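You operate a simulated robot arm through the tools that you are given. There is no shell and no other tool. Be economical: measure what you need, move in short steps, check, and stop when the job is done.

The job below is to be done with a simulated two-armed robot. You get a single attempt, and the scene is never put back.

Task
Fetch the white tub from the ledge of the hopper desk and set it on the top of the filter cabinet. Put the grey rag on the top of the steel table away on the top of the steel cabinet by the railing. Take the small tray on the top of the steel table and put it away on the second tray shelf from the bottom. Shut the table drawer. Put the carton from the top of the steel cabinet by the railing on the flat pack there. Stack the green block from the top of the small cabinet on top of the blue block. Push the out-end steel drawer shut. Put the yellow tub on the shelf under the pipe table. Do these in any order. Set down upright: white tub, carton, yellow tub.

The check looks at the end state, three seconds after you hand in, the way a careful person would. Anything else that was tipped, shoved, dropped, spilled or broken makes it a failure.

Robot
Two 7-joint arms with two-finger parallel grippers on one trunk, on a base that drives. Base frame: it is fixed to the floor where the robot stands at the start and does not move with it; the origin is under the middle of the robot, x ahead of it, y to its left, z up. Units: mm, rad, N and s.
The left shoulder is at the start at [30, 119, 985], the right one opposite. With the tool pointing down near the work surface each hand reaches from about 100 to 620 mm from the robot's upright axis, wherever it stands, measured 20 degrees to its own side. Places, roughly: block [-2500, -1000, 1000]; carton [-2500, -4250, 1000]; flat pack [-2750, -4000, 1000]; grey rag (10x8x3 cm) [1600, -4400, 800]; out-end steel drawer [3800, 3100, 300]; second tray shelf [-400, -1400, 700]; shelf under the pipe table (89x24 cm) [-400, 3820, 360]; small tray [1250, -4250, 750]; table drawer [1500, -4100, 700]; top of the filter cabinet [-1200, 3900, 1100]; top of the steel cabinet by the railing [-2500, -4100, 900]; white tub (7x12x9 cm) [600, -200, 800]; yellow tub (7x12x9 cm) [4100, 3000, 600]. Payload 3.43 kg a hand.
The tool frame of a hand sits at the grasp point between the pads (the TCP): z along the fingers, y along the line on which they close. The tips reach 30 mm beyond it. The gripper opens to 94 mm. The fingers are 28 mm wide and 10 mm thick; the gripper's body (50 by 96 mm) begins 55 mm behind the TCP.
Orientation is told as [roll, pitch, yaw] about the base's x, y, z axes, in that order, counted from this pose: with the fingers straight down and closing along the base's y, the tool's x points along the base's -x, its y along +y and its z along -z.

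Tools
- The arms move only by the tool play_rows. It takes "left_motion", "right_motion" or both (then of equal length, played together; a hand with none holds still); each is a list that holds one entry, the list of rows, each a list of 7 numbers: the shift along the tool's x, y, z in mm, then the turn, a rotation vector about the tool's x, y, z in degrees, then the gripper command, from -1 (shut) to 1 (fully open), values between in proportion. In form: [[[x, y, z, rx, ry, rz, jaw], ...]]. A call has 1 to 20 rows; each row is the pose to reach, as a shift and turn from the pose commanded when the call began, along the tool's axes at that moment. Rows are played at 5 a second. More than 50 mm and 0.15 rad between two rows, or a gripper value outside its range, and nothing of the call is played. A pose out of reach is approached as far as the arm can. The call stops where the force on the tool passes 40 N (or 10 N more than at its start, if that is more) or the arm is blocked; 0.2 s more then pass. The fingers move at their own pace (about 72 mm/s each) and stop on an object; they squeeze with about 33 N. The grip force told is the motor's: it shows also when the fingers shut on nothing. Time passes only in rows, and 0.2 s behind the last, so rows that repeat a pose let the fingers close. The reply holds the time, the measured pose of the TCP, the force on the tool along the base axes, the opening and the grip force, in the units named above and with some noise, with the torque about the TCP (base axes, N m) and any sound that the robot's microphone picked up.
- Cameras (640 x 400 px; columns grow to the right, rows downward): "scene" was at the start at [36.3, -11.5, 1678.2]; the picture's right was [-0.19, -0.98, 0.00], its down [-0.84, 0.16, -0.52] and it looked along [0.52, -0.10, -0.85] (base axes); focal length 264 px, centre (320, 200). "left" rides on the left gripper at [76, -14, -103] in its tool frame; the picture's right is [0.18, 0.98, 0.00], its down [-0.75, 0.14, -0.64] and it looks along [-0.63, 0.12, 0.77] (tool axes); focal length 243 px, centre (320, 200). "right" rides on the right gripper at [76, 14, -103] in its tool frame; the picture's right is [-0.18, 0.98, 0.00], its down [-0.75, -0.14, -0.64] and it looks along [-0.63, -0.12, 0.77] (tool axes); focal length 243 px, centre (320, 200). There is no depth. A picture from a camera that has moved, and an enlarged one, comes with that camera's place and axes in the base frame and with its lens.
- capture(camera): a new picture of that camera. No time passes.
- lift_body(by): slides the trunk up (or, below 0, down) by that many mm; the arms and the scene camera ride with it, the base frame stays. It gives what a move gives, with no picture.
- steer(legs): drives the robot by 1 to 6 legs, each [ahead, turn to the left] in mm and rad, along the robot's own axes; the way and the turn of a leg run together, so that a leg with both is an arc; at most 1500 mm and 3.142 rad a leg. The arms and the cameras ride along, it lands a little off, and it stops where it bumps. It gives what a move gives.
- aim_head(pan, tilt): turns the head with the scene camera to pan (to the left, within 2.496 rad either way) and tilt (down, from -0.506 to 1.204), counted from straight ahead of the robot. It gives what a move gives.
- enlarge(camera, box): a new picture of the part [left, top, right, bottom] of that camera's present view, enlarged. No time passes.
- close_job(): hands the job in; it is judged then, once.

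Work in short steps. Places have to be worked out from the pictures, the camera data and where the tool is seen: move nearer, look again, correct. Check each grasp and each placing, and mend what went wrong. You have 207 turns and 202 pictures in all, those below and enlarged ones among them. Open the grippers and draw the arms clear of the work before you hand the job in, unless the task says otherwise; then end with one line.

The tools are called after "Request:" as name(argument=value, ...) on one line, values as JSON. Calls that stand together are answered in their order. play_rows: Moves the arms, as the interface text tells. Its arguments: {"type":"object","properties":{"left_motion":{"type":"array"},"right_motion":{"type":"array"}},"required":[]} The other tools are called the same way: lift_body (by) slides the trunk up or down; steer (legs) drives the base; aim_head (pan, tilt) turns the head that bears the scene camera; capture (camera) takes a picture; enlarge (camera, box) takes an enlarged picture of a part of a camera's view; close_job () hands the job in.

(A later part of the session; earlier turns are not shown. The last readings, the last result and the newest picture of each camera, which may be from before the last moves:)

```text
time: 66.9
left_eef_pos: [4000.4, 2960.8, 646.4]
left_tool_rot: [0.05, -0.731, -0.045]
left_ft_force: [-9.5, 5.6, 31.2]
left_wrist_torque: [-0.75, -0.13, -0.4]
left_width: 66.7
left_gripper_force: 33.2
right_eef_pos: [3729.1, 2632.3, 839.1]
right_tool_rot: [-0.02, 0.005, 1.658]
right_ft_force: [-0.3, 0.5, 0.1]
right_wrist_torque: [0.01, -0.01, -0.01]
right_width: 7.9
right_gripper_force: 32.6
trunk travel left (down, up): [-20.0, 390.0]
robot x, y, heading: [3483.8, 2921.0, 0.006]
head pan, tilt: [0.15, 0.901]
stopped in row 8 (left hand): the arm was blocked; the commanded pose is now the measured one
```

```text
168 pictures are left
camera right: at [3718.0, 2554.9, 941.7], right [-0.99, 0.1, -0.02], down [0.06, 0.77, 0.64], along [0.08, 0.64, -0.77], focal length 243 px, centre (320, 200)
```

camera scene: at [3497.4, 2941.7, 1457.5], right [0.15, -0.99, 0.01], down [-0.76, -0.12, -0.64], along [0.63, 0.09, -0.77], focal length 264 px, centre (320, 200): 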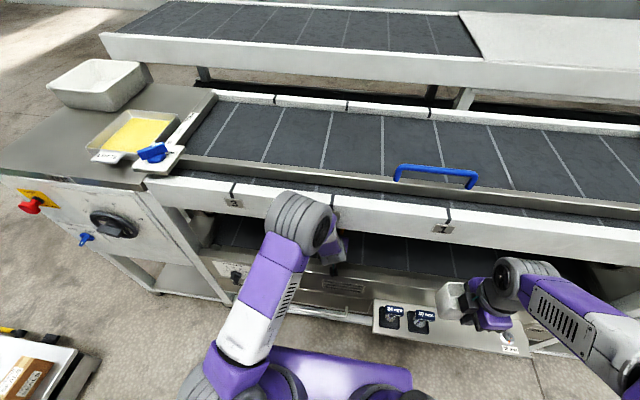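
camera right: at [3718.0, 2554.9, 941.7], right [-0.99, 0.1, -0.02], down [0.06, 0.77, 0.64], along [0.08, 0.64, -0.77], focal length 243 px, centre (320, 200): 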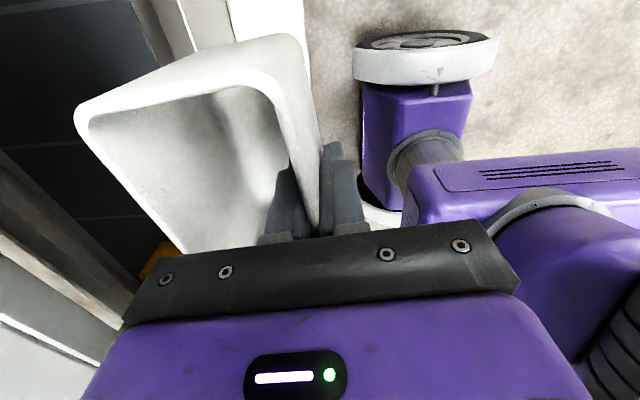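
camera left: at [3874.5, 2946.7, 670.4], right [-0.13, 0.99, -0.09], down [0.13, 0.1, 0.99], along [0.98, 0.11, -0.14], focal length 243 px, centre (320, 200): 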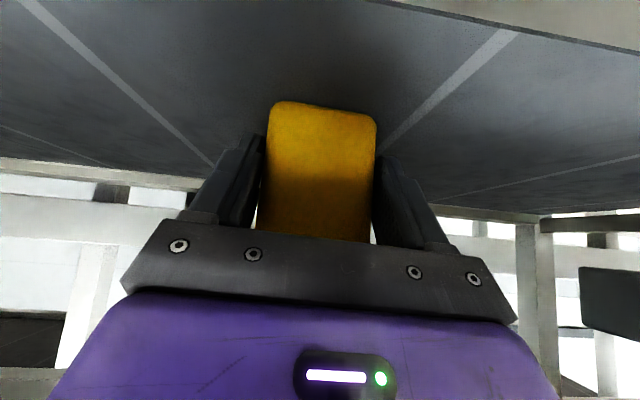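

The ribbed wrist joint touches the upper deck's front. I release, back out, flatten the fingers to ~30° below horizontal so the wrist stays lower, and re-approach.

Request:
play_rows(left_motion=[[[0, 0, 0, 0, 0, 0, 1], [0, 0, 0, 0, 0, 0, 1], [22, 0, -27, 0, 0, 0, 1], [45, 0, -54, 0, 0, 0, 1], [45, 0, -54, 0, -6, 0, 1], [45, 0, -54, 0, -12, 0, 1], [45, 0, -54, 0, -18, 0, 1]]])

Request:
capture(camera="left")

Request:
capture(camera="scene")

```text
time: 68.5
left_eef_pos: [3950.7, 2959.6, 642.0]
left_tool_rot: [0.082, -1.025, -0.077]
left_ft_force: [-0.1, 0.7, -0.1]
left_wrist_torque: [-0.01, 0.01, 0.01]
left_width: 93.8
left_gripper_force: 0.1
right_eef_pos: [3748.5, 2627.2, 831.3]
right_tool_rot: [0.002, -0.001, 1.658]
right_ft_force: [0.7, -1.2, -1.2]
right_wrist_torque: [-0.01, 0.01, -0.02]
right_width: 7.6
right_gripper_force: 32.9
trunk travel left (down, up): [-20.0, 390.0]
robot x, y, heading: [3487.9, 2926.4, -0.005]
head pan, tilt: [0.15, 0.901]
```

```text
167 pictures are left
camera left: at [3823.1, 2946.7, 629.3], right [-0.09, 0.99, -0.12], down [-0.16, 0.1, 0.98], along [0.98, 0.1, 0.15], focal length 243 px, centre (320, 200)
```

left: 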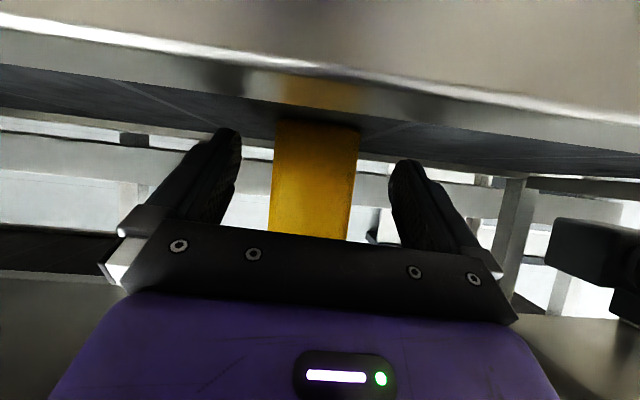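

```text
166 pictures are left
camera scene: at [3532.7, 2935.5, 1456.7], right [0.15, -0.99, 0.0], down [-0.78, -0.11, -0.62], along [0.61, 0.09, -0.78], focal length 264 px, centre (320, 200)
```

scene: 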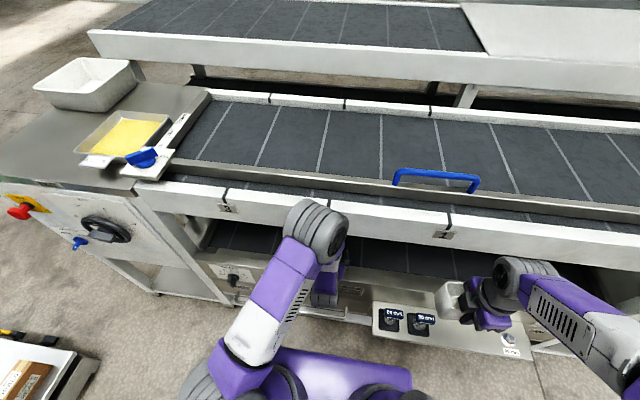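

Wrist is lower now. I raise slightly and advance ~95 mm around the tub, closing at the end.

Request:
play_rows(left_motion=[[[-11, 0, -7, 0, 0, 0, 1], [-24, 1, 12, 0, 0, 0, 1], [-36, 1, 33, 0, 0, 0, 1], [-48, 1, 54, 0, 0, 0, 1], [-60, 1, 74, 0, 0, 0, 1]]])

Request:
capture(camera="left")

```text
time: 69.7
left_eef_pos: [4031.4, 2959.3, 652.9]
left_tool_rot: [0.089, -1.015, -0.092]
left_ft_force: [-0.7, 0.5, -0.2]
left_wrist_torque: [0.0, -0.01, -0.02]
left_width: 94.0
left_gripper_force: 0.0
right_eef_pos: [3739.2, 2628.2, 833.3]
right_tool_rot: [-0.007, 0.0, 1.659]
right_ft_force: [0.2, -0.7, -1.4]
right_wrist_torque: [-0.06, 0.05, -0.05]
right_width: 7.6
right_gripper_force: 32.9
trunk travel left (down, up): [-20.0, 390.0]
robot x, y, heading: [3488.8, 2921.2, -0.001]
head pan, tilt: [0.15, 0.901]
```

```text
165 pictures are left
camera left: at [3904.8, 2946.8, 642.0], right [-0.08, 0.99, -0.11], down [-0.15, 0.1, 0.98], along [0.99, 0.1, 0.14], focal length 243 px, centre (320, 200)
```

left: 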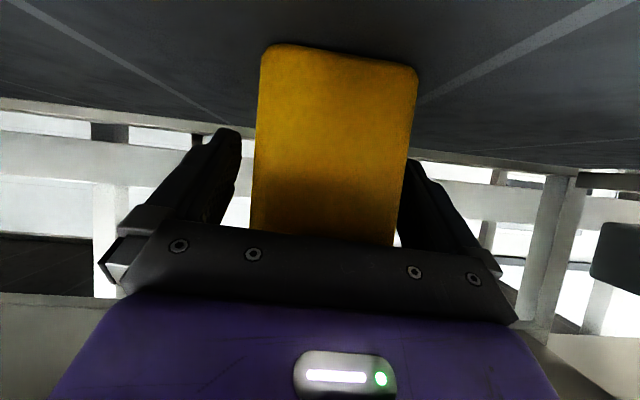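

Fingers now overlap the tub by ~40 mm. Close here.

Request:
play_rows(left_motion=[[[2, 0, -4, 0, 0, 0, -1], [2, 0, -4, 0, 0, 0, -1], [2, 0, -4, 0, 0, 0, -1]]])

```text
time: 70.5
left_eef_pos: [4029.5, 2959.5, 653.0]
left_tool_rot: [0.091, -1.011, -0.091]
left_ft_force: [1.2, -0.6, 1.0]
left_wrist_torque: [-0.1, -0.2, -0.03]
left_width: 66.2
left_gripper_force: 32.9
right_eef_pos: [3742.0, 2627.1, 833.3]
right_tool_rot: [-0.007, -0.001, 1.659]
right_ft_force: [-0.4, -0.1, -0.5]
right_wrist_torque: [0.04, 0.03, -0.02]
right_width: 7.6
right_gripper_force: 32.9
trunk travel left (down, up): [-20.0, 390.0]
robot x, y, heading: [3485.7, 2919.9, -0.002]
head pan, tilt: [0.15, 0.901]
```

Gripped (66 mm, 33 N). Lift gently while backing out from under the deck.

Request:
play_rows(left_motion=[[[-2, 0, -25, 0, 0, 0, -1], [-4, 0, -50, 0, 0, 0, -1], [-6, 0, -75, 0, 0, 0, -1], [10, 0, -111, 0, 0, 0, -1], [37, 0, -152, 0, 0, 0, -1], [62, 0, -190, 0, 0, 0, -1]]])

Request:
capture(camera="left")

Request:
capture(camera="scene")

```text
time: 71.9
left_eef_pos: [3858.2, 2950.2, 690.1]
left_tool_rot: [0.081, -1.023, -0.079]
left_ft_force: [0.2, -1.1, -1.0]
left_wrist_torque: [0.0, -0.02, -0.01]
left_width: 66.1
left_gripper_force: 33.6
left hand out of reach, approached as far as the arm can: row 6
right_eef_pos: [3748.7, 2627.8, 831.7]
right_tool_rot: [0.003, 0.0, 1.658]
right_ft_force: [-0.4, -0.2, -0.3]
right_wrist_torque: [0.04, 0.07, 0.0]
right_width: 7.6
right_gripper_force: 33.0
trunk travel left (down, up): [-20.0, 390.0]
robot x, y, heading: [3490.3, 2921.6, -0.004]
head pan, tilt: [0.15, 0.901]
```

```text
164 pictures are left
camera left: at [3731.6, 2936.0, 678.0], right [-0.09, 0.99, -0.12], down [-0.16, 0.1, 0.98], along [0.98, 0.11, 0.15], focal length 243 px, centre (320, 200)
```

left: 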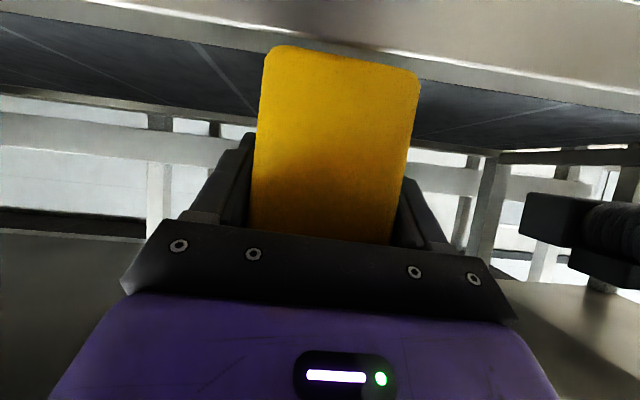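

```text
163 pictures are left
camera scene: at [3532.9, 2935.0, 1456.7], right [0.15, -0.99, 0.0], down [-0.78, -0.11, -0.62], along [0.61, 0.09, -0.78], focal length 264 px, centre (320, 200)
```

scene: 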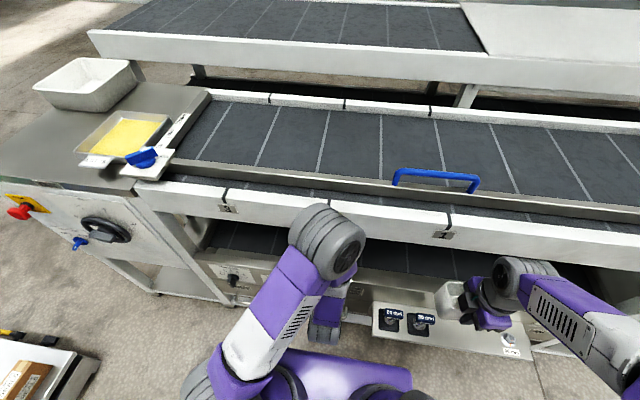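

Tub secured and nearly out. I back straight away, then drive west to stand before the pipe table.

Request:
steer(legs=[[-400, 0], [0, 3.13], [1500, 0], [1500, 0], [440, 0], [0, -1.56]])

Request:
aim_head(pan=0.3, tilt=0.5)

Request:
capture(camera="scene")

Request:
capture(camera="left")

```text
time: 101.8
left_eef_pos: [-380.8, 3384.9, 690.5]
left_tool_rot: [0.082, -1.022, 1.498]
left_ft_force: [0.0, 0.1, -0.6]
left_wrist_torque: [-0.02, -0.01, 0.01]
left_width: 65.9
left_gripper_force: 32.9
right_eef_pos: [-59.3, 3274.3, 832.6]
right_tool_rot: [0.001, 0.0, -3.052]
right_ft_force: [-0.1, 0.1, -1.0]
right_wrist_torque: [0.0, 0.03, 0.03]
right_width: 7.5
right_gripper_force: 33.4
trunk travel left (down, up): [-20.0, 390.0]
robot x, y, heading: [-354.8, 3013.6, 1.571]
head pan, tilt: [0.15, 0.901]
```

```text
time: 102.7
left_eef_pos: [-381.1, 3384.6, 689.8]
left_tool_rot: [0.083, -1.023, 1.497]
left_ft_force: [0.3, 0.2, -1.8]
left_wrist_torque: [-0.05, 0.01, -0.05]
left_width: 65.9
left_gripper_force: 33.0
right_eef_pos: [-59.6, 3274.9, 831.8]
right_tool_rot: [0.002, 0.0, -3.051]
right_ft_force: [-1.0, 0.2, -2.1]
right_wrist_torque: [-0.01, 0.03, 0.05]
right_width: 7.7
right_gripper_force: 33.0
trunk travel left (down, up): [-20.0, 390.0]
robot x, y, heading: [-354.7, 3009.7, 1.571]
head pan, tilt: [0.3, 0.499]
```

```text
162 pictures are left
camera scene: at [-381.3, 3073.0, 1490.5], right [0.96, 0.3, 0.0], down [0.14, -0.46, -0.88], along [-0.26, 0.84, -0.48], focal length 264 px, centre (320, 200)
```

scene: 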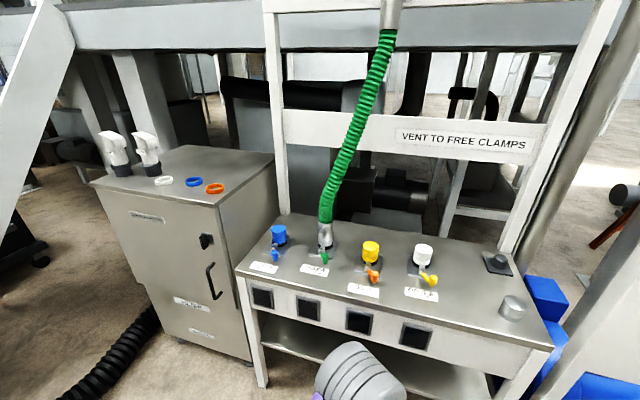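

```text
161 pictures are left
camera left: at [-367.3, 3257.2, 677.8], right [-0.99, -0.09, -0.12], down [-0.1, -0.16, 0.98], along [-0.11, 0.98, 0.15], focal length 243 px, centre (320, 200)
```

left: 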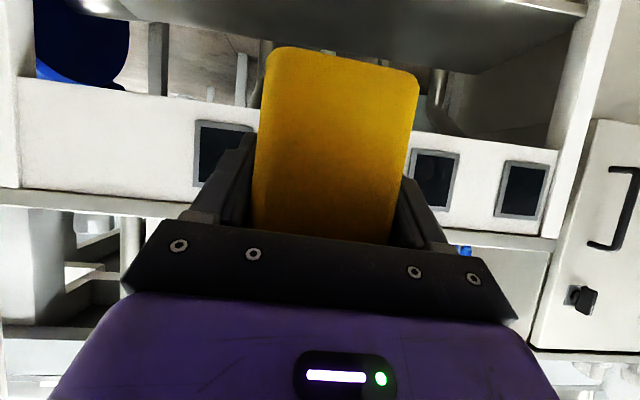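

Pipe table: front edge y≈3681, top ≈800, apron down to ≈590, shelf ≈360 below. I lower the left hand to z≈470, drive 180 mm nearer and look at the shelf.

Request:
play_rows(left_motion=[[[37, 0, 23, 0, 0, 0, -1], [75, 0, 46, 0, 0, 0, -1], [113, 0, 68, 0, 0, 0, -1], [150, 0, 91, 0, 0, 0, -1], [188, 0, 114, 0, 0, 0, -1]]])

Request:
steer(legs=[[180, 0]])

Request:
capture(camera="left")

Request:
aim_head(pan=0.0, tilt=0.8)

Request:
capture(camera="scene")

```text
time: 103.9
left_eef_pos: [-390.2, 3387.6, 471.1]
left_tool_rot: [0.081, -1.022, 1.496]
left_ft_force: [-0.2, 1.8, -1.6]
left_wrist_torque: [-0.04, 0.05, -0.01]
left_width: 66.1
left_gripper_force: 32.5
right_eef_pos: [-59.3, 3274.1, 832.0]
right_tool_rot: [0.003, -0.001, -3.053]
right_ft_force: [0.0, -0.1, -0.7]
right_wrist_torque: [-0.01, 0.01, -0.02]
right_width: 7.7
right_gripper_force: 33.2
trunk travel left (down, up): [-20.0, 390.0]
robot x, y, heading: [-355.3, 3015.7, 1.574]
head pan, tilt: [0.3, 0.499]
```

```text
time: 105.4
left_eef_pos: [-386.2, 3564.4, 470.8]
left_tool_rot: [0.082, -1.023, 1.49]
left_ft_force: [-1.1, 0.4, -1.3]
left_wrist_torque: [-0.03, 0.02, -0.05]
left_width: 65.8
left_gripper_force: 33.2
right_eef_pos: [-57.4, 3448.9, 831.5]
right_tool_rot: [0.002, 0.0, -3.059]
right_ft_force: [0.1, -0.5, -1.1]
right_wrist_torque: [-0.06, 0.0, 0.02]
right_width: 7.8
right_gripper_force: 33.0
trunk travel left (down, up): [-20.0, 390.0]
robot x, y, heading: [-355.6, 3189.9, 1.567]
head pan, tilt: [0.3, 0.499]
```

```text
160 pictures are left
camera left: at [-373.7, 3436.3, 459.2], right [-0.99, -0.09, -0.11], down [-0.1, -0.15, 0.98], along [-0.1, 0.98, 0.14], focal length 243 px, centre (320, 200)
```

left: 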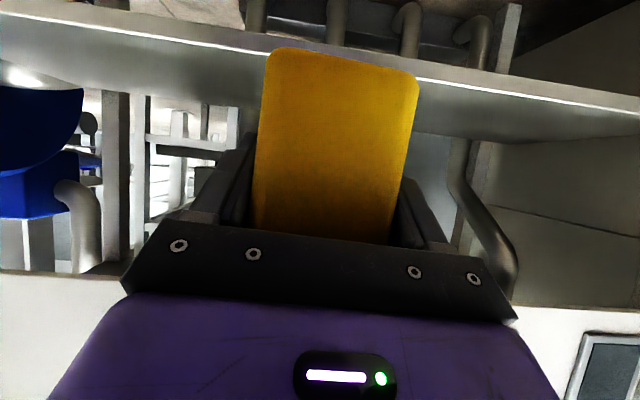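

```text
time: 106.2
left_eef_pos: [-386.5, 3563.3, 471.1]
left_tool_rot: [0.082, -1.023, 1.492]
left_ft_force: [0.0, -0.7, -0.5]
left_wrist_torque: [0.02, 0.02, -0.02]
left_width: 65.7
left_gripper_force: 32.7
right_eef_pos: [-56.9, 3447.9, 831.5]
right_tool_rot: [0.001, 0.0, -3.058]
right_ft_force: [-0.7, 0.7, -1.4]
right_wrist_torque: [0.0, 0.01, -0.02]
right_width: 7.8
right_gripper_force: 33.2
trunk travel left (down, up): [-20.0, 390.0]
robot x, y, heading: [-350.7, 3189.2, 1.567]
head pan, tilt: [0.0, 0.799]
```

```text
159 pictures are left
camera scene: at [-353.5, 3242.6, 1464.7], right [1.0, -0.01, 0.0], down [0.0, -0.72, -0.7], along [0.0, 0.7, -0.72], focal length 264 px, centre (320, 200)
```

scene: 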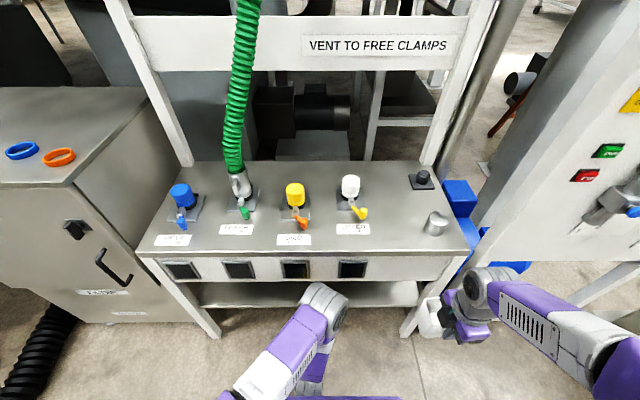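

The shelf top is ≈355, clear. I advance 190 mm at this height, then lower to just above the shelf.

Request:
play_rows(left_motion=[[[-20, 0, 33, 0, 0, 0, -1], [-40, 0, 66, 0, 0, 0, -1], [-60, 0, 99, 0, 0, 0, -1], [-80, 0, 132, 0, 0, 0, -1], [-99, 0, 162, 0, 0, 0, -1], [-82, 0, 172, 0, 0, 0, -1], [-69, 0, 180, 0, 0, 0, -1]]])

Request:
capture(camera="left")

```text
time: 107.8
left_eef_pos: [-387.7, 3755.2, 435.7]
left_tool_rot: [0.084, -1.022, 1.489]
left_ft_force: [0.1, 0.3, -0.5]
left_wrist_torque: [-0.05, -0.02, -0.03]
left_width: 66.1
left_gripper_force: 33.3
right_eef_pos: [-56.8, 3448.7, 831.1]
right_tool_rot: [0.002, 0.0, -3.058]
right_ft_force: [-0.7, -1.2, -0.8]
right_wrist_torque: [-0.05, 0.02, 0.01]
right_width: 7.6
right_gripper_force: 32.5
trunk travel left (down, up): [-20.0, 390.0]
robot x, y, heading: [-355.5, 3190.7, 1.561]
head pan, tilt: [0.0, 0.799]
```

```text
158 pictures are left
camera left: at [-374.5, 3626.7, 423.8], right [-0.99, -0.08, -0.11], down [-0.1, -0.16, 0.98], along [-0.1, 0.98, 0.15], focal length 243 px, centre (320, 200)
```

left: 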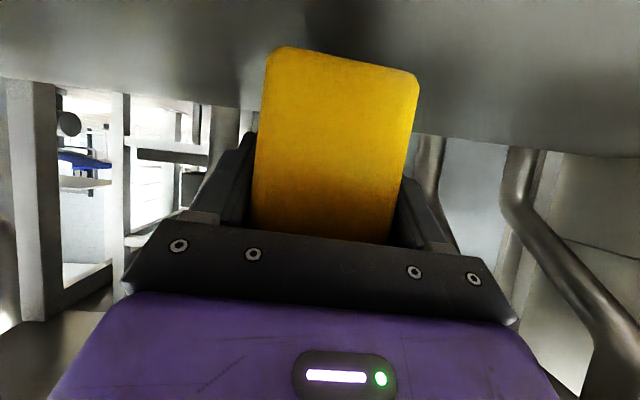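

Tub is over the shelf. Lower in small steps and watch the force.

Request:
play_rows(left_motion=[[[3, 0, 2, 0, 0, 0, -1], [6, 0, 4, 0, 0, 0, -1], [9, 0, 5.5, 0, 0, 0, -1], [11, 0, 7, 0, 0, 0, -1]]])

```text
time: 108.8
left_eef_pos: [-386.2, 3752.6, 422.3]
left_tool_rot: [0.082, -1.021, 1.49]
left_ft_force: [0.2, -0.3, -0.6]
left_wrist_torque: [-0.03, 0.01, -0.02]
left_width: 66.0
left_gripper_force: 33.4
right_eef_pos: [-56.9, 3449.7, 831.6]
right_tool_rot: [0.001, 0.001, -3.057]
right_ft_force: [0.2, 0.6, -0.8]
right_wrist_torque: [-0.05, 0.03, 0.04]
right_width: 7.4
right_gripper_force: 33.1
trunk travel left (down, up): [-20.0, 390.0]
robot x, y, heading: [-351.0, 3187.1, 1.57]
head pan, tilt: [0.0, 0.799]
```

Request:
play_rows(left_motion=[[[2, 0, 1, 0, 0, 0, -1], [4, 0, 2.5, 0, 0, 0, -1], [6, 0, 3.5, 0, 0, 0, -1]]])

Request:
capture(camera="left")

```text
time: 109.6
left_eef_pos: [-385.2, 3753.2, 416.7]
left_tool_rot: [0.08, -1.021, 1.492]
left_ft_force: [0.2, -0.1, -0.7]
left_wrist_torque: [-0.03, 0.01, -0.01]
left_width: 65.9
left_gripper_force: 32.6
right_eef_pos: [-57.1, 3447.9, 831.8]
right_tool_rot: [0.002, 0.001, -3.058]
right_ft_force: [0.5, -0.1, -0.7]
right_wrist_torque: [-0.03, 0.0, 0.01]
right_width: 7.6
right_gripper_force: 33.4
trunk travel left (down, up): [-20.0, 390.0]
robot x, y, heading: [-354.3, 3189.5, 1.566]
head pan, tilt: [0.0, 0.799]
```

```text
157 pictures are left
camera left: at [-373.7, 3626.0, 405.4], right [-0.99, -0.09, -0.12], down [-0.1, -0.15, 0.98], along [-0.1, 0.98, 0.14], focal length 243 px, centre (320, 200)
```

left: 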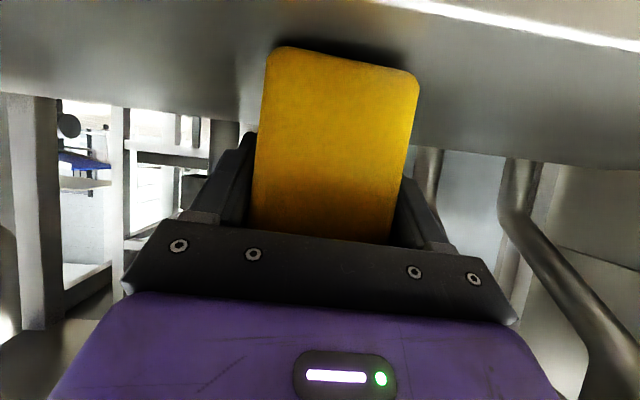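

No contact yet, shadow is closing under the base. I continue lowering.

Request:
play_rows(left_motion=[[[2, 0, 1, 0, 0, 0, -1], [3.5, 0, 2, 0, 0, 0, -1], [5, 0, 3, 0, 0, 0, -1], [6.5, 0, 4, 0, 0, 0, -1]]])

```text
time: 110.6
left_eef_pos: [-386.5, 3756.2, 412.8]
left_tool_rot: [0.084, -1.031, 1.49]
left_ft_force: [-0.5, -3.9, 23.6]
left_wrist_torque: [-1.12, -0.7, -0.16]
left_width: 66.4
left_gripper_force: 33.0
right_eef_pos: [-56.2, 3446.7, 832.0]
right_tool_rot: [-0.001, 0.001, -3.058]
right_ft_force: [-0.2, 0.3, -1.7]
right_wrist_torque: [-0.04, -0.02, 0.04]
right_width: 7.6
right_gripper_force: 32.6
trunk travel left (down, up): [-20.0, 390.0]
robot x, y, heading: [-350.2, 3193.4, 1.562]
head pan, tilt: [0.0, 0.799]
```

Contact at z≈413 (24 N). Open and withdraw horizontally.

Request:
play_rows(left_motion=[[[-1, 0, -1, 0, 0, 0, 0.6], [-1, 0, -1, 0, 0, 0, 1], [-1, 0, -1, 0, 0, 0, 1], [20, 0, -32, 0, 0, 0, 1], [40, 0, -66, 0, 0, 0, 1], [62, 0, -102, 0, 0, 0, 1], [84, 0, -138, 0, 0, 0, 1]]])

Request:
capture(camera="left")

```text
time: 112.2
left_eef_pos: [-389.2, 3591.1, 410.5]
left_tool_rot: [0.082, -1.023, 1.49]
left_ft_force: [0.3, 0.2, 0.2]
left_wrist_torque: [-0.02, -0.02, -0.02]
left_width: 93.9
left_gripper_force: 0.1
right_eef_pos: [-56.9, 3446.9, 832.3]
right_tool_rot: [0.0, 0.001, -3.057]
right_ft_force: [-0.8, -0.3, -0.5]
right_wrist_torque: [0.01, -0.02, 0.0]
right_width: 7.7
right_gripper_force: 33.0
trunk travel left (down, up): [-20.0, 390.0]
robot x, y, heading: [-353.2, 3190.8, 1.559]
head pan, tilt: [0.0, 0.799]
```

```text
156 pictures are left
camera left: at [-376.5, 3463.6, 398.2], right [-0.99, -0.09, -0.11], down [-0.1, -0.16, 0.98], along [-0.1, 0.98, 0.15], focal length 243 px, centre (320, 200)
```

left: 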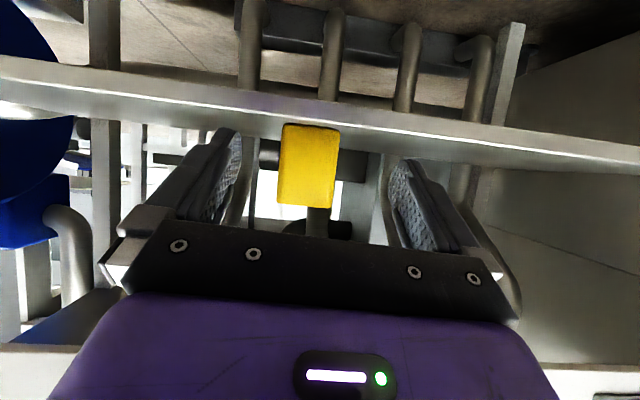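

Yellow tub stands on the shelf. Next the filter cabinet: I back off, raise the trunk fully, and square the left hand to pointing down.

Request:
steer(legs=[[-350, 0]])

Request:
lift_body(by=385)

Request:
play_rows(left_motion=[[[0, 0, 0, 0, 8, 0, 1], [0, 0, 0, 0, 16, 0, 1], [0, 0, 0, 0, 24, 0, 1], [0, 0, 0, 0, 32, 0, 1], [0, 0, 0, 0, 40, 0, 1], [0, 0, 0, 0, 48, 0, 1], [0, 0, 0, 0, 56, 0, 1]]])

Request:
steer(legs=[[0, 1.57], [980, 0], [0, -1.57]])

Request:
aim_head(pan=0.0, tilt=0.6)

Request:
capture(camera="scene")

```text
time: 114.5
left_eef_pos: [-393.5, 3235.9, 410.7]
left_tool_rot: [0.083, -1.022, 1.501]
left_ft_force: [-0.5, -0.2, -0.6]
left_wrist_torque: [0.03, 0.01, -0.02]
left_width: 94.0
left_gripper_force: 0.1
right_eef_pos: [-59.2, 3094.5, 832.5]
right_tool_rot: [0.0, 0.0, -3.049]
right_ft_force: [0.8, 0.1, -1.1]
right_wrist_torque: [-0.04, 0.03, -0.03]
right_width: 7.5
right_gripper_force: 33.0
trunk travel left (down, up): [-20.0, 390.0]
robot x, y, heading: [-353.1, 2834.1, 1.572]
head pan, tilt: [0.0, 0.799]
```

```text
time: 118.2
left_eef_pos: [-393.4, 3235.4, 794.9]
left_tool_rot: [0.083, -1.022, 1.498]
left_ft_force: [-0.1, 0.2, 0.2]
left_wrist_torque: [0.01, 0.01, -0.01]
left_width: 93.8
left_gripper_force: 0.1
right_eef_pos: [-59.5, 3096.1, 1216.9]
right_tool_rot: [0.002, 0.001, -3.05]
right_ft_force: [-0.4, 1.2, -0.8]
right_wrist_torque: [0.03, 0.0, -0.03]
right_width: 8.0
right_gripper_force: 33.1
trunk travel left (down, up): [-405.0, 5.0]
robot x, y, heading: [-357.2, 2834.9, 1.571]
head pan, tilt: [0.0, 0.799]
```

```text
time: 119.8
left_eef_pos: [-393.0, 3236.4, 795.5]
left_tool_rot: [0.043, -0.043, 1.568]
left_ft_force: [0.2, 0.4, 0.3]
left_wrist_torque: [0.01, 0.04, -0.04]
left_width: 93.9
left_gripper_force: 0.0
right_eef_pos: [-59.6, 3095.8, 1215.9]
right_tool_rot: [0.001, 0.0, -3.048]
right_ft_force: [-0.3, 0.4, -1.2]
right_wrist_torque: [-0.02, 0.01, -0.01]
right_width: 7.6
right_gripper_force: 32.9
trunk travel left (down, up): [-405.0, 5.0]
robot x, y, heading: [-354.6, 2836.7, 1.572]
head pan, tilt: [0.0, 0.799]
```

```text
time: 132.6
left_eef_pos: [-1373.6, 3224.7, 794.9]
left_tool_rot: [0.045, -0.048, 1.578]
left_ft_force: [0.3, -0.1, -0.6]
left_wrist_torque: [-0.02, -0.01, -0.03]
left_width: 94.1
left_gripper_force: 0.1
right_eef_pos: [-1037.9, 3087.3, 1217.6]
right_tool_rot: [0.0, 0.001, -3.039]
right_ft_force: [-0.2, -0.3, -0.1]
right_wrist_torque: [0.0, 0.02, 0.01]
right_width: 7.8
right_gripper_force: 32.9
trunk travel left (down, up): [-405.0, 5.0]
robot x, y, heading: [-1334.0, 2822.8, 1.584]
head pan, tilt: [0.0, 0.799]
```

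```text
time: 133.3
left_eef_pos: [-1372.7, 3225.5, 795.0]
left_tool_rot: [0.044, -0.049, 1.576]
left_ft_force: [0.5, -0.9, -0.2]
left_wrist_torque: [-0.02, -0.01, 0.0]
left_width: 93.7
left_gripper_force: 0.1
right_eef_pos: [-1038.4, 3088.4, 1216.4]
right_tool_rot: [0.003, 0.001, -3.041]
right_ft_force: [0.6, -0.7, -1.3]
right_wrist_torque: [-0.04, 0.01, 0.01]
right_width: 7.3
right_gripper_force: 33.2
trunk travel left (down, up): [-405.0, 5.0]
robot x, y, heading: [-1327.4, 2823.9, 1.58]
head pan, tilt: [0.0, 0.6]
```

```text
155 pictures are left
camera scene: at [-1331.3, 2884.7, 1866.4], right [1.0, 0.01, 0.0], down [0.01, -0.57, -0.82], along [-0.01, 0.82, -0.57], focal length 264 px, centre (320, 200)
```

scene: 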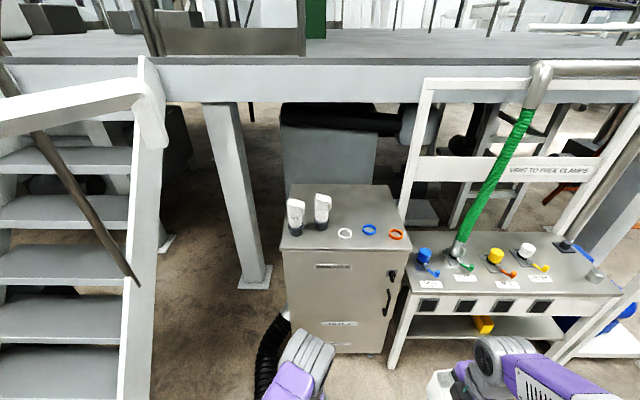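

Cabinet top ≈1040 high, x −1510…−954, y 3710…4220; free space behind the rings around (−1150, 3960). I tuck the left hand, drive forward, then look from above.

Request:
play_rows(left_motion=[[[45, 15, 0, 0, 0, 0, 1], [90, 30, 0, 0, 0, 0, 1], [135, 45, -10, 0, 0, 0, 1], [160, 70, -30, 0, 0, 0, 1]]])

Request:
steer(legs=[[540, 0]])

Request:
aim_head(pan=-0.2, tilt=0.85)

Request:
capture(camera="scene")

```text
time: 134.3
left_eef_pos: [-1441.4, 3066.0, 820.3]
left_tool_rot: [0.043, -0.047, 1.577]
left_ft_force: [-0.2, 0.3, 0.3]
left_wrist_torque: [0.02, 0.01, -0.04]
left_width: 93.9
left_gripper_force: 0.1
right_eef_pos: [-1038.4, 3087.9, 1217.2]
right_tool_rot: [0.001, 0.001, -3.04]
right_ft_force: [0.1, 0.8, -1.2]
right_wrist_torque: [-0.01, 0.02, 0.02]
right_width: 7.7
right_gripper_force: 33.2
trunk travel left (down, up): [-405.0, 5.0]
robot x, y, heading: [-1329.0, 2825.7, 1.587]
head pan, tilt: [0.0, 0.6]
```

```text
time: 136.7
left_eef_pos: [-1443.8, 3408.6, 819.5]
left_tool_rot: [0.04, -0.054, 1.578]
left_ft_force: [-0.6, -0.5, 0.4]
left_wrist_torque: [0.06, 0.01, 0.01]
left_width: 94.0
left_gripper_force: 0.1
right_eef_pos: [-1040.9, 3429.8, 1216.3]
right_tool_rot: [-0.001, -0.002, -3.042]
right_ft_force: [0.8, -1.4, -0.6]
right_wrist_torque: [0.02, -0.01, 0.0]
right_width: 7.5
right_gripper_force: 33.0
trunk travel left (down, up): [-405.0, 5.0]
robot x, y, heading: [-1328.3, 3167.7, 1.591]
head pan, tilt: [0.0, 0.6]
stopped in leg 1: the robot was blocked; the commanded pose is now the measured one
```

```text
time: 137.5
left_eef_pos: [-1444.9, 3411.6, 820.4]
left_tool_rot: [0.043, -0.046, 1.578]
left_ft_force: [0.8, 0.1, -0.6]
left_wrist_torque: [0.0, -0.01, 0.0]
left_width: 93.9
left_gripper_force: 0.1
right_eef_pos: [-1041.2, 3436.2, 1216.5]
right_tool_rot: [0.005, -0.001, -3.039]
right_ft_force: [-0.2, 0.2, -1.1]
right_wrist_torque: [-0.05, -0.03, 0.0]
right_width: 7.8
right_gripper_force: 32.7
trunk travel left (down, up): [-405.0, 5.0]
robot x, y, heading: [-1329.0, 3173.4, 1.589]
head pan, tilt: [-0.201, 0.85]
```

```text
154 pictures are left
camera scene: at [-1315.7, 3220.3, 1845.6], right [0.98, -0.18, 0.0], down [-0.13, -0.74, -0.66], along [0.12, 0.65, -0.75], focal length 264 px, centre (320, 200)
```

scene: 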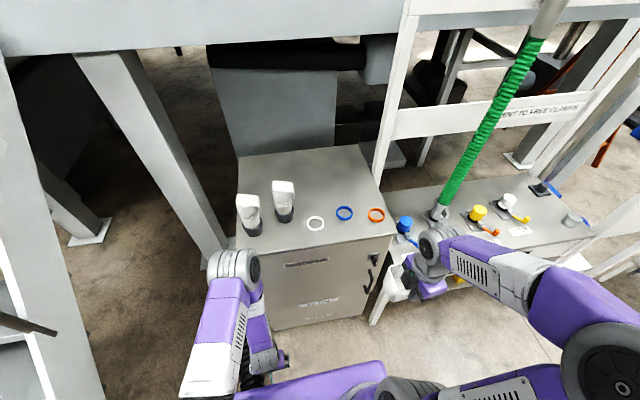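

Blocked earlier than expected. I look down in front of the base for the obstacle.

Request:
aim_head(pan=0.35, tilt=1.2)

Request:
capture(camera="scene")

Request:
capture(camera="left")

Request:
capture(camera="right")

```text
time: 138.4
left_eef_pos: [-1443.9, 3410.6, 819.6]
left_tool_rot: [0.044, -0.048, 1.578]
left_ft_force: [0.2, 0.4, -0.2]
left_wrist_torque: [0.01, 0.0, 0.02]
left_width: 94.0
left_gripper_force: 0.2
right_eef_pos: [-1042.4, 3434.3, 1216.4]
right_tool_rot: [0.004, -0.001, -3.041]
right_ft_force: [-0.4, 1.4, -0.5]
right_wrist_torque: [-0.03, -0.02, 0.01]
right_width: 7.7
right_gripper_force: 33.7
trunk travel left (down, up): [-405.0, 5.0]
robot x, y, heading: [-1329.6, 3172.1, 1.59]
head pan, tilt: [0.351, 1.201]
```

```text
153 pictures are left
camera scene: at [-1349.8, 3194.5, 1821.9], right [0.93, 0.36, 0.0], down [0.34, -0.87, -0.36], along [-0.13, 0.34, -0.93], focal length 264 px, centre (320, 200)
```

scene: 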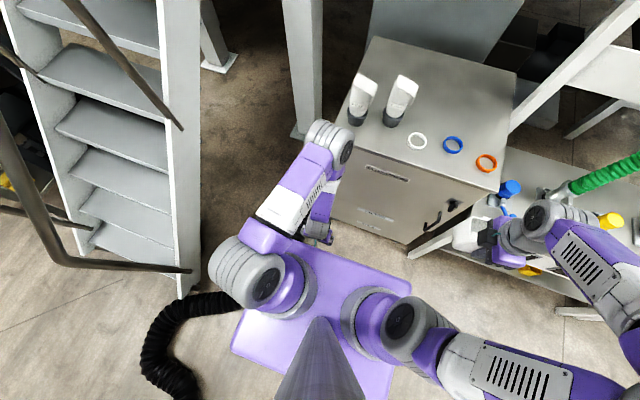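

```text
152 pictures are left
camera left: at [-1425.6, 3330.5, 917.9], right [-0.98, -0.19, 0.03], down [-0.12, 0.72, 0.68], along [-0.16, 0.67, -0.73], focal length 243 px, centre (320, 200)
```

left: 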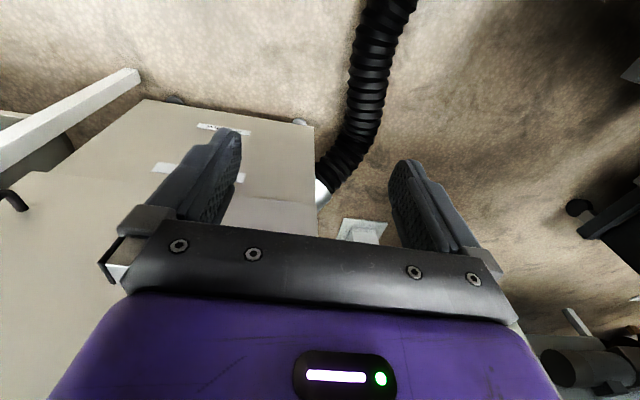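

```text
151 pictures are left
camera right: at [-964.7, 3428.5, 1318.7], right [-0.08, -1.0, 0.0], down [-0.76, 0.07, 0.64], along [-0.64, 0.05, -0.77], focal length 243 px, centre (320, 200)
```

right: 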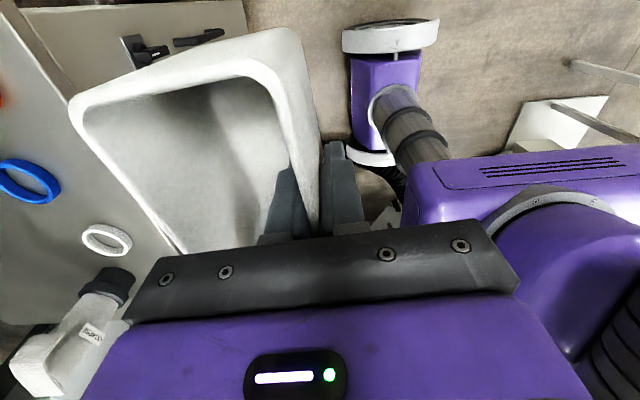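

The floor hose at the robot's left is in the way. I back off, shift ~210 mm to the right, and approach again.

Request:
steer(legs=[[-350, 0], [0, -1.58], [215, 0], [0, 1.56], [540, 0]])

Request:
aim_head(pan=0.0, tilt=0.95)

Request:
capture(camera="scene")

```text
time: 152.3
left_eef_pos: [-1168.7, 3605.4, 821.2]
left_tool_rot: [0.042, -0.049, 1.496]
left_ft_force: [-0.9, -0.1, 0.5]
left_wrist_torque: [0.0, -0.01, 0.0]
left_width: 94.0
left_gripper_force: 0.1
right_eef_pos: [-765.9, 3594.1, 1215.9]
right_tool_rot: [0.006, -0.002, -3.122]
right_ft_force: [0.4, -0.8, -1.4]
right_wrist_torque: [-0.03, -0.02, -0.02]
right_width: 7.3
right_gripper_force: 33.3
trunk travel left (down, up): [-405.0, 5.0]
robot x, y, heading: [-1072.7, 3354.4, 1.511]
head pan, tilt: [0.351, 1.201]
```

```text
time: 153.1
left_eef_pos: [-1169.1, 3605.5, 820.0]
left_tool_rot: [0.042, -0.049, 1.496]
left_ft_force: [-0.1, 0.7, 0.5]
left_wrist_torque: [0.0, 0.03, 0.01]
left_width: 94.0
left_gripper_force: 0.0
right_eef_pos: [-765.9, 3595.0, 1216.8]
right_tool_rot: [0.003, -0.002, -3.121]
right_ft_force: [0.1, -1.4, -0.8]
right_wrist_torque: [-0.01, -0.01, -0.03]
right_width: 7.5
right_gripper_force: 33.2
trunk travel left (down, up): [-405.0, 5.0]
robot x, y, heading: [-1075.4, 3355.7, 1.505]
head pan, tilt: [0.0, 0.949]
```

```text
150 pictures are left
camera scene: at [-1071.9, 3399.6, 1838.1], right [1.0, -0.06, 0.0], down [-0.05, -0.81, -0.58], along [0.03, 0.58, -0.81], focal length 264 px, centre (320, 200)
```

scene: 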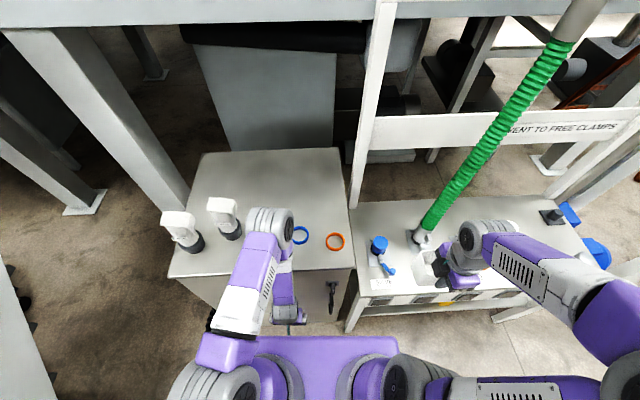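

Now well placed: robot at (−1075, 3355). I shift the left arm aside and bring the right hand sideways to x≈−1075, high above everything.

Request:
play_rows(left_motion=[[[0, 25, 0, 0, 0, 0, 1], [0, 50, 0, 0, 0, 0, 1], [0, 75, 0, 0, 0, 0, 1], [0, 100, 0, 0, 0, 0, 1], [0, 125, 0, 0, 0, 0, 1], [0, 150, 0, 0, 0, 0, 1], [0, 160, 0, 0, 0, 0, 1], [0, 160, 0, 0, 0, 0, 1]]], right_motion=[[[-40, 0, 0, 0, 0, 0, -1], [-80, 0, 0, 0, 0, 0, -1], [-120, 0, 0, 0, 0, 0, -1], [-160, -20, 0, 0, 0, 0, -1], [-200, -40, 0, 0, 0, 0, -1], [-240, -60, 0, 0, 0, 0, -1], [-280, -80, 0, 0, 0, 0, -1], [-309, -110, 0, 0, 0, 0, -1]]])

Request:
capture(camera="scene")

Request:
capture(camera="right")

```text
time: 154.9
left_eef_pos: [-1328.9, 3616.9, 825.5]
left_tool_rot: [0.042, -0.047, 1.497]
left_ft_force: [0.4, 0.4, -0.3]
left_wrist_torque: [0.01, -0.01, 0.01]
left_width: 93.8
left_gripper_force: 0.1
right_eef_pos: [-1082.1, 3701.5, 1212.8]
right_tool_rot: [0.004, 0.0, -3.122]
right_ft_force: [-0.2, 0.2, -1.3]
right_wrist_torque: [-0.04, 0.02, 0.01]
right_width: 7.6
right_gripper_force: 33.2
trunk travel left (down, up): [-405.0, 5.0]
robot x, y, heading: [-1073.3, 3356.8, 1.508]
head pan, tilt: [0.0, 0.949]
```

```text
149 pictures are left
camera scene: at [-1072.7, 3401.6, 1838.0], right [1.0, -0.06, 0.0], down [-0.05, -0.81, -0.58], along [0.04, 0.58, -0.81], focal length 264 px, centre (320, 200)
```

scene: 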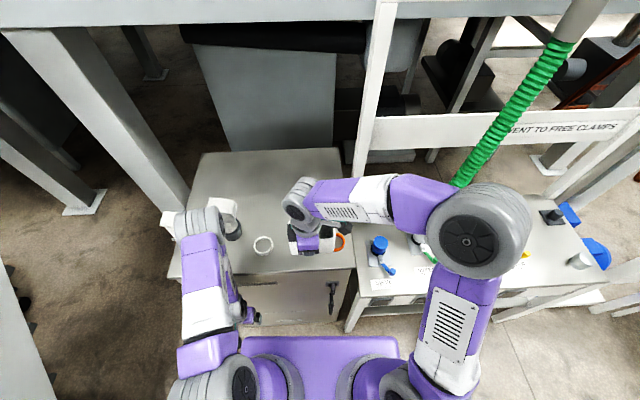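

```text
148 pictures are left
camera right: at [-1006.3, 3689.5, 1315.4], right [-0.16, -0.99, 0.0], down [-0.76, 0.13, 0.64], along [-0.63, 0.1, -0.77], focal length 243 px, centre (320, 200)
```

right: 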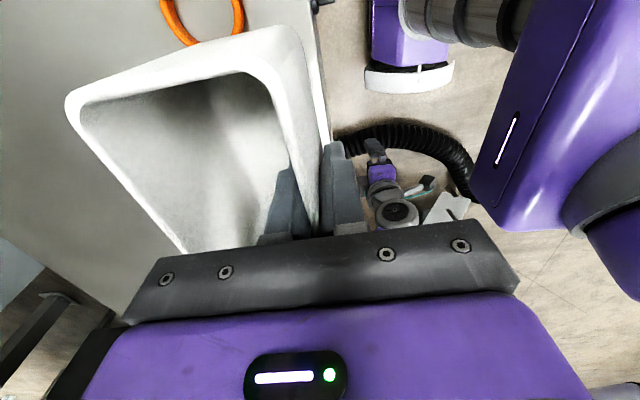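

Path is clear. Move forward over the free area behind the rings, then lower to ~30 mm above the top.

Request:
play_rows(right_motion=[[[2, -40, 0, 0, 0, 0, -1], [4, -80, 0, 0, 0, 0, -1], [6, -120, 0, 0, 0, 0, -1], [7, -160, 0, 0, 0, 0, -1], [7, -200, 0, 0, 0, 0, -1], [7, -230, 0, 0, 0, 0, -1], [7, -230, 35, 0, 0, 0, -1], [7, -230, 70, 0, 0, 0, -1]]])

Request:
capture(camera="scene")

Request:
capture(camera="right")

```text
time: 156.7
left_eef_pos: [-1328.2, 3616.4, 826.4]
left_tool_rot: [0.041, -0.047, 1.499]
left_ft_force: [-0.6, -0.4, 0.6]
left_wrist_torque: [0.0, -0.02, 0.02]
left_width: 94.1
left_gripper_force: 0.1
right_eef_pos: [-1076.6, 3930.4, 1143.6]
right_tool_rot: [0.004, -0.001, -3.121]
right_ft_force: [-0.1, -0.5, -0.5]
right_wrist_torque: [-0.05, 0.02, -0.03]
right_width: 7.6
right_gripper_force: 33.4
trunk travel left (down, up): [-405.0, 5.0]
robot x, y, heading: [-1075.9, 3354.6, 1.513]
head pan, tilt: [0.0, 0.949]
```

```text
147 pictures are left
camera scene: at [-1072.1, 3401.0, 1838.0], right [1.0, -0.06, 0.0], down [-0.05, -0.81, -0.58], along [0.03, 0.58, -0.81], focal length 264 px, centre (320, 200)
```

scene: 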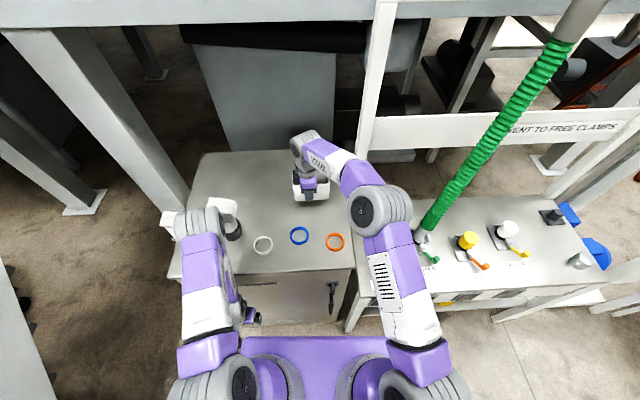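

```text
146 pictures are left
camera right: at [-999.6, 3917.9, 1245.9], right [-0.16, -0.99, 0.0], down [-0.76, 0.13, 0.64], along [-0.63, 0.1, -0.77], focal length 243 px, centre (320, 200)
```

right: 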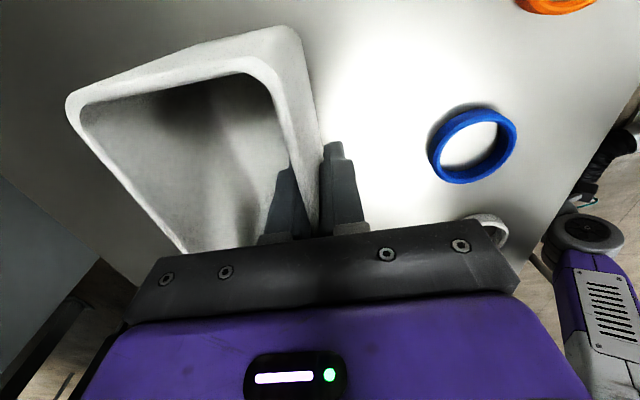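

Good spot. Lower slowly to contact.

Request:
play_rows(right_motion=[[[0, 0, 8, 0, 0, 0, -1], [0, 0, 16, 0, 0, 0, -1], [0, 0, 22, 0, 0, 0, -1], [0, 0, 26, 0, 0, 0, -1], [0, 0, 29, 0, 0, 0, -1], [0, 0, 32, 0, 0, 0, -1]]])

```text
time: 158.1
left_eef_pos: [-1328.4, 3616.6, 826.9]
left_tool_rot: [0.041, -0.049, 1.497]
left_ft_force: [0.3, -0.1, -0.2]
left_wrist_torque: [0.02, -0.01, 0.01]
left_width: 93.9
left_gripper_force: 0.1
right_eef_pos: [-1075.2, 3928.7, 1112.6]
right_tool_rot: [0.002, -0.002, -3.121]
right_ft_force: [-0.3, -0.3, -1.3]
right_wrist_torque: [-0.05, -0.01, 0.0]
right_width: 7.6
right_gripper_force: 32.7
trunk travel left (down, up): [-405.0, 5.0]
robot x, y, heading: [-1072.2, 3354.3, 1.509]
head pan, tilt: [0.0, 0.949]
```

Request:
play_rows(right_motion=[[[0, 0, 4, 0, 0, 0, -1], [0, 0, 7, 0, 0, 0, -1], [0, 0, 10, 0, 0, 0, -1], [0, 0, 12, 0, 0, 0, -1], [0, 0, 14, 0, 0, 0, -1]]])

Request:
capture(camera="right")

```text
time: 159.3
left_eef_pos: [-1326.0, 3615.6, 827.0]
left_tool_rot: [0.042, -0.05, 1.497]
left_ft_force: [0.1, -0.5, 0.1]
left_wrist_torque: [0.0, -0.01, -0.01]
left_width: 94.0
left_gripper_force: 0.1
right_eef_pos: [-1075.5, 3929.3, 1103.8]
right_tool_rot: [-0.005, -0.004, -3.121]
right_ft_force: [0.0, 2.4, 30.6]
right_wrist_torque: [0.02, 0.05, -0.02]
right_width: 8.4
right_gripper_force: 32.7
trunk travel left (down, up): [-405.0, 5.0]
robot x, y, heading: [-1070.1, 3360.0, 1.514]
head pan, tilt: [0.0, 0.949]
```

```text
145 pictures are left
camera right: at [-998.5, 3915.6, 1205.6], right [-0.16, -0.99, 0.0], down [-0.75, 0.12, 0.65], along [-0.64, 0.11, -0.76], focal length 243 px, centre (320, 200)
```

right: 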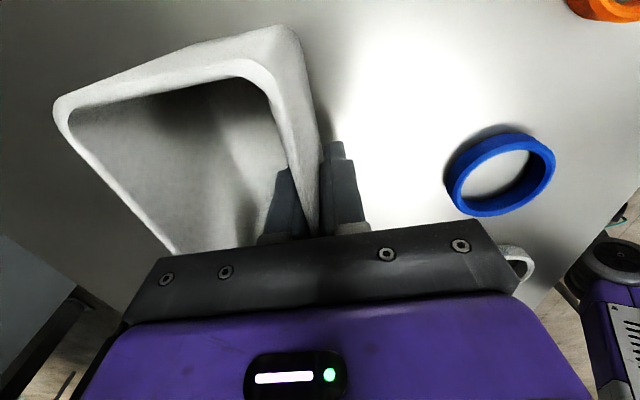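

Contact (31 N). Ease up, open to ~47 mm, then lift straight out.

Request:
play_rows(right_motion=[[[0, 0, -2, 0, 0, 0, -0.3], [0, 0, -2, 0, 0, 0, -0.3], [0, 0, -30, 0, 0, 0, -0.3], [0, 0, -70, 0, 0, 0, -0.3], [0, 0, -110, 0, 0, 0, -0.3], [0, 40, -110, 0, 0, 0, -0.3], [0, 80, -110, 0, 0, 0, -0.3]]])

Request:
capture(camera="right")

Request:
capture(camera="scene")

```text
time: 160.9
left_eef_pos: [-1328.8, 3616.7, 827.3]
left_tool_rot: [0.043, -0.049, 1.498]
left_ft_force: [-0.8, 0.3, 0.4]
left_wrist_torque: [0.0, 0.05, -0.01]
left_width: 94.3
left_gripper_force: 0.0
right_eef_pos: [-1078.6, 3845.5, 1209.8]
right_tool_rot: [0.003, -0.001, -3.12]
right_ft_force: [0.1, -0.4, -0.6]
right_wrist_torque: [0.04, 0.0, 0.0]
right_width: 33.0
right_gripper_force: 0.1
trunk travel left (down, up): [-405.0, 5.0]
robot x, y, heading: [-1074.1, 3353.8, 1.509]
head pan, tilt: [0.0, 0.949]
```

```text
144 pictures are left
camera right: at [-1001.7, 3835.0, 1312.0], right [-0.16, -0.99, 0.0], down [-0.76, 0.13, 0.64], along [-0.63, 0.1, -0.77], focal length 243 px, centre (320, 200)
```

right: 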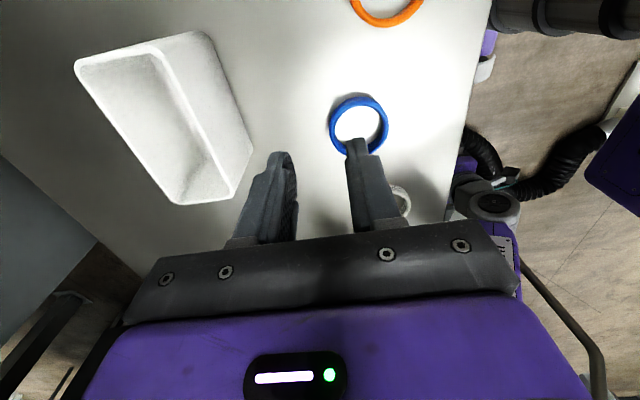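

```text
143 pictures are left
camera scene: at [-1071.7, 3398.5, 1838.1], right [1.0, -0.06, 0.0], down [-0.05, -0.81, -0.58], along [0.03, 0.58, -0.81], focal length 264 px, centre (320, 200)
```

scene: 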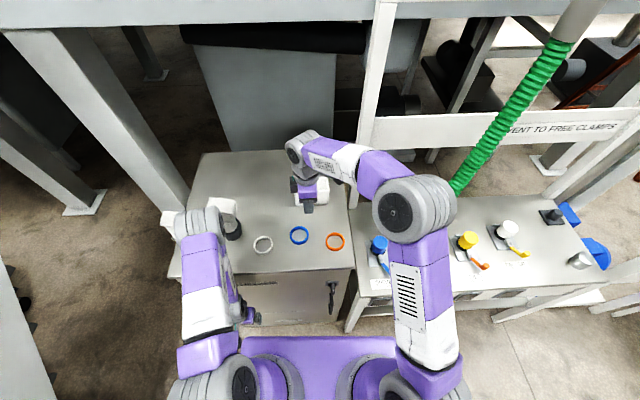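

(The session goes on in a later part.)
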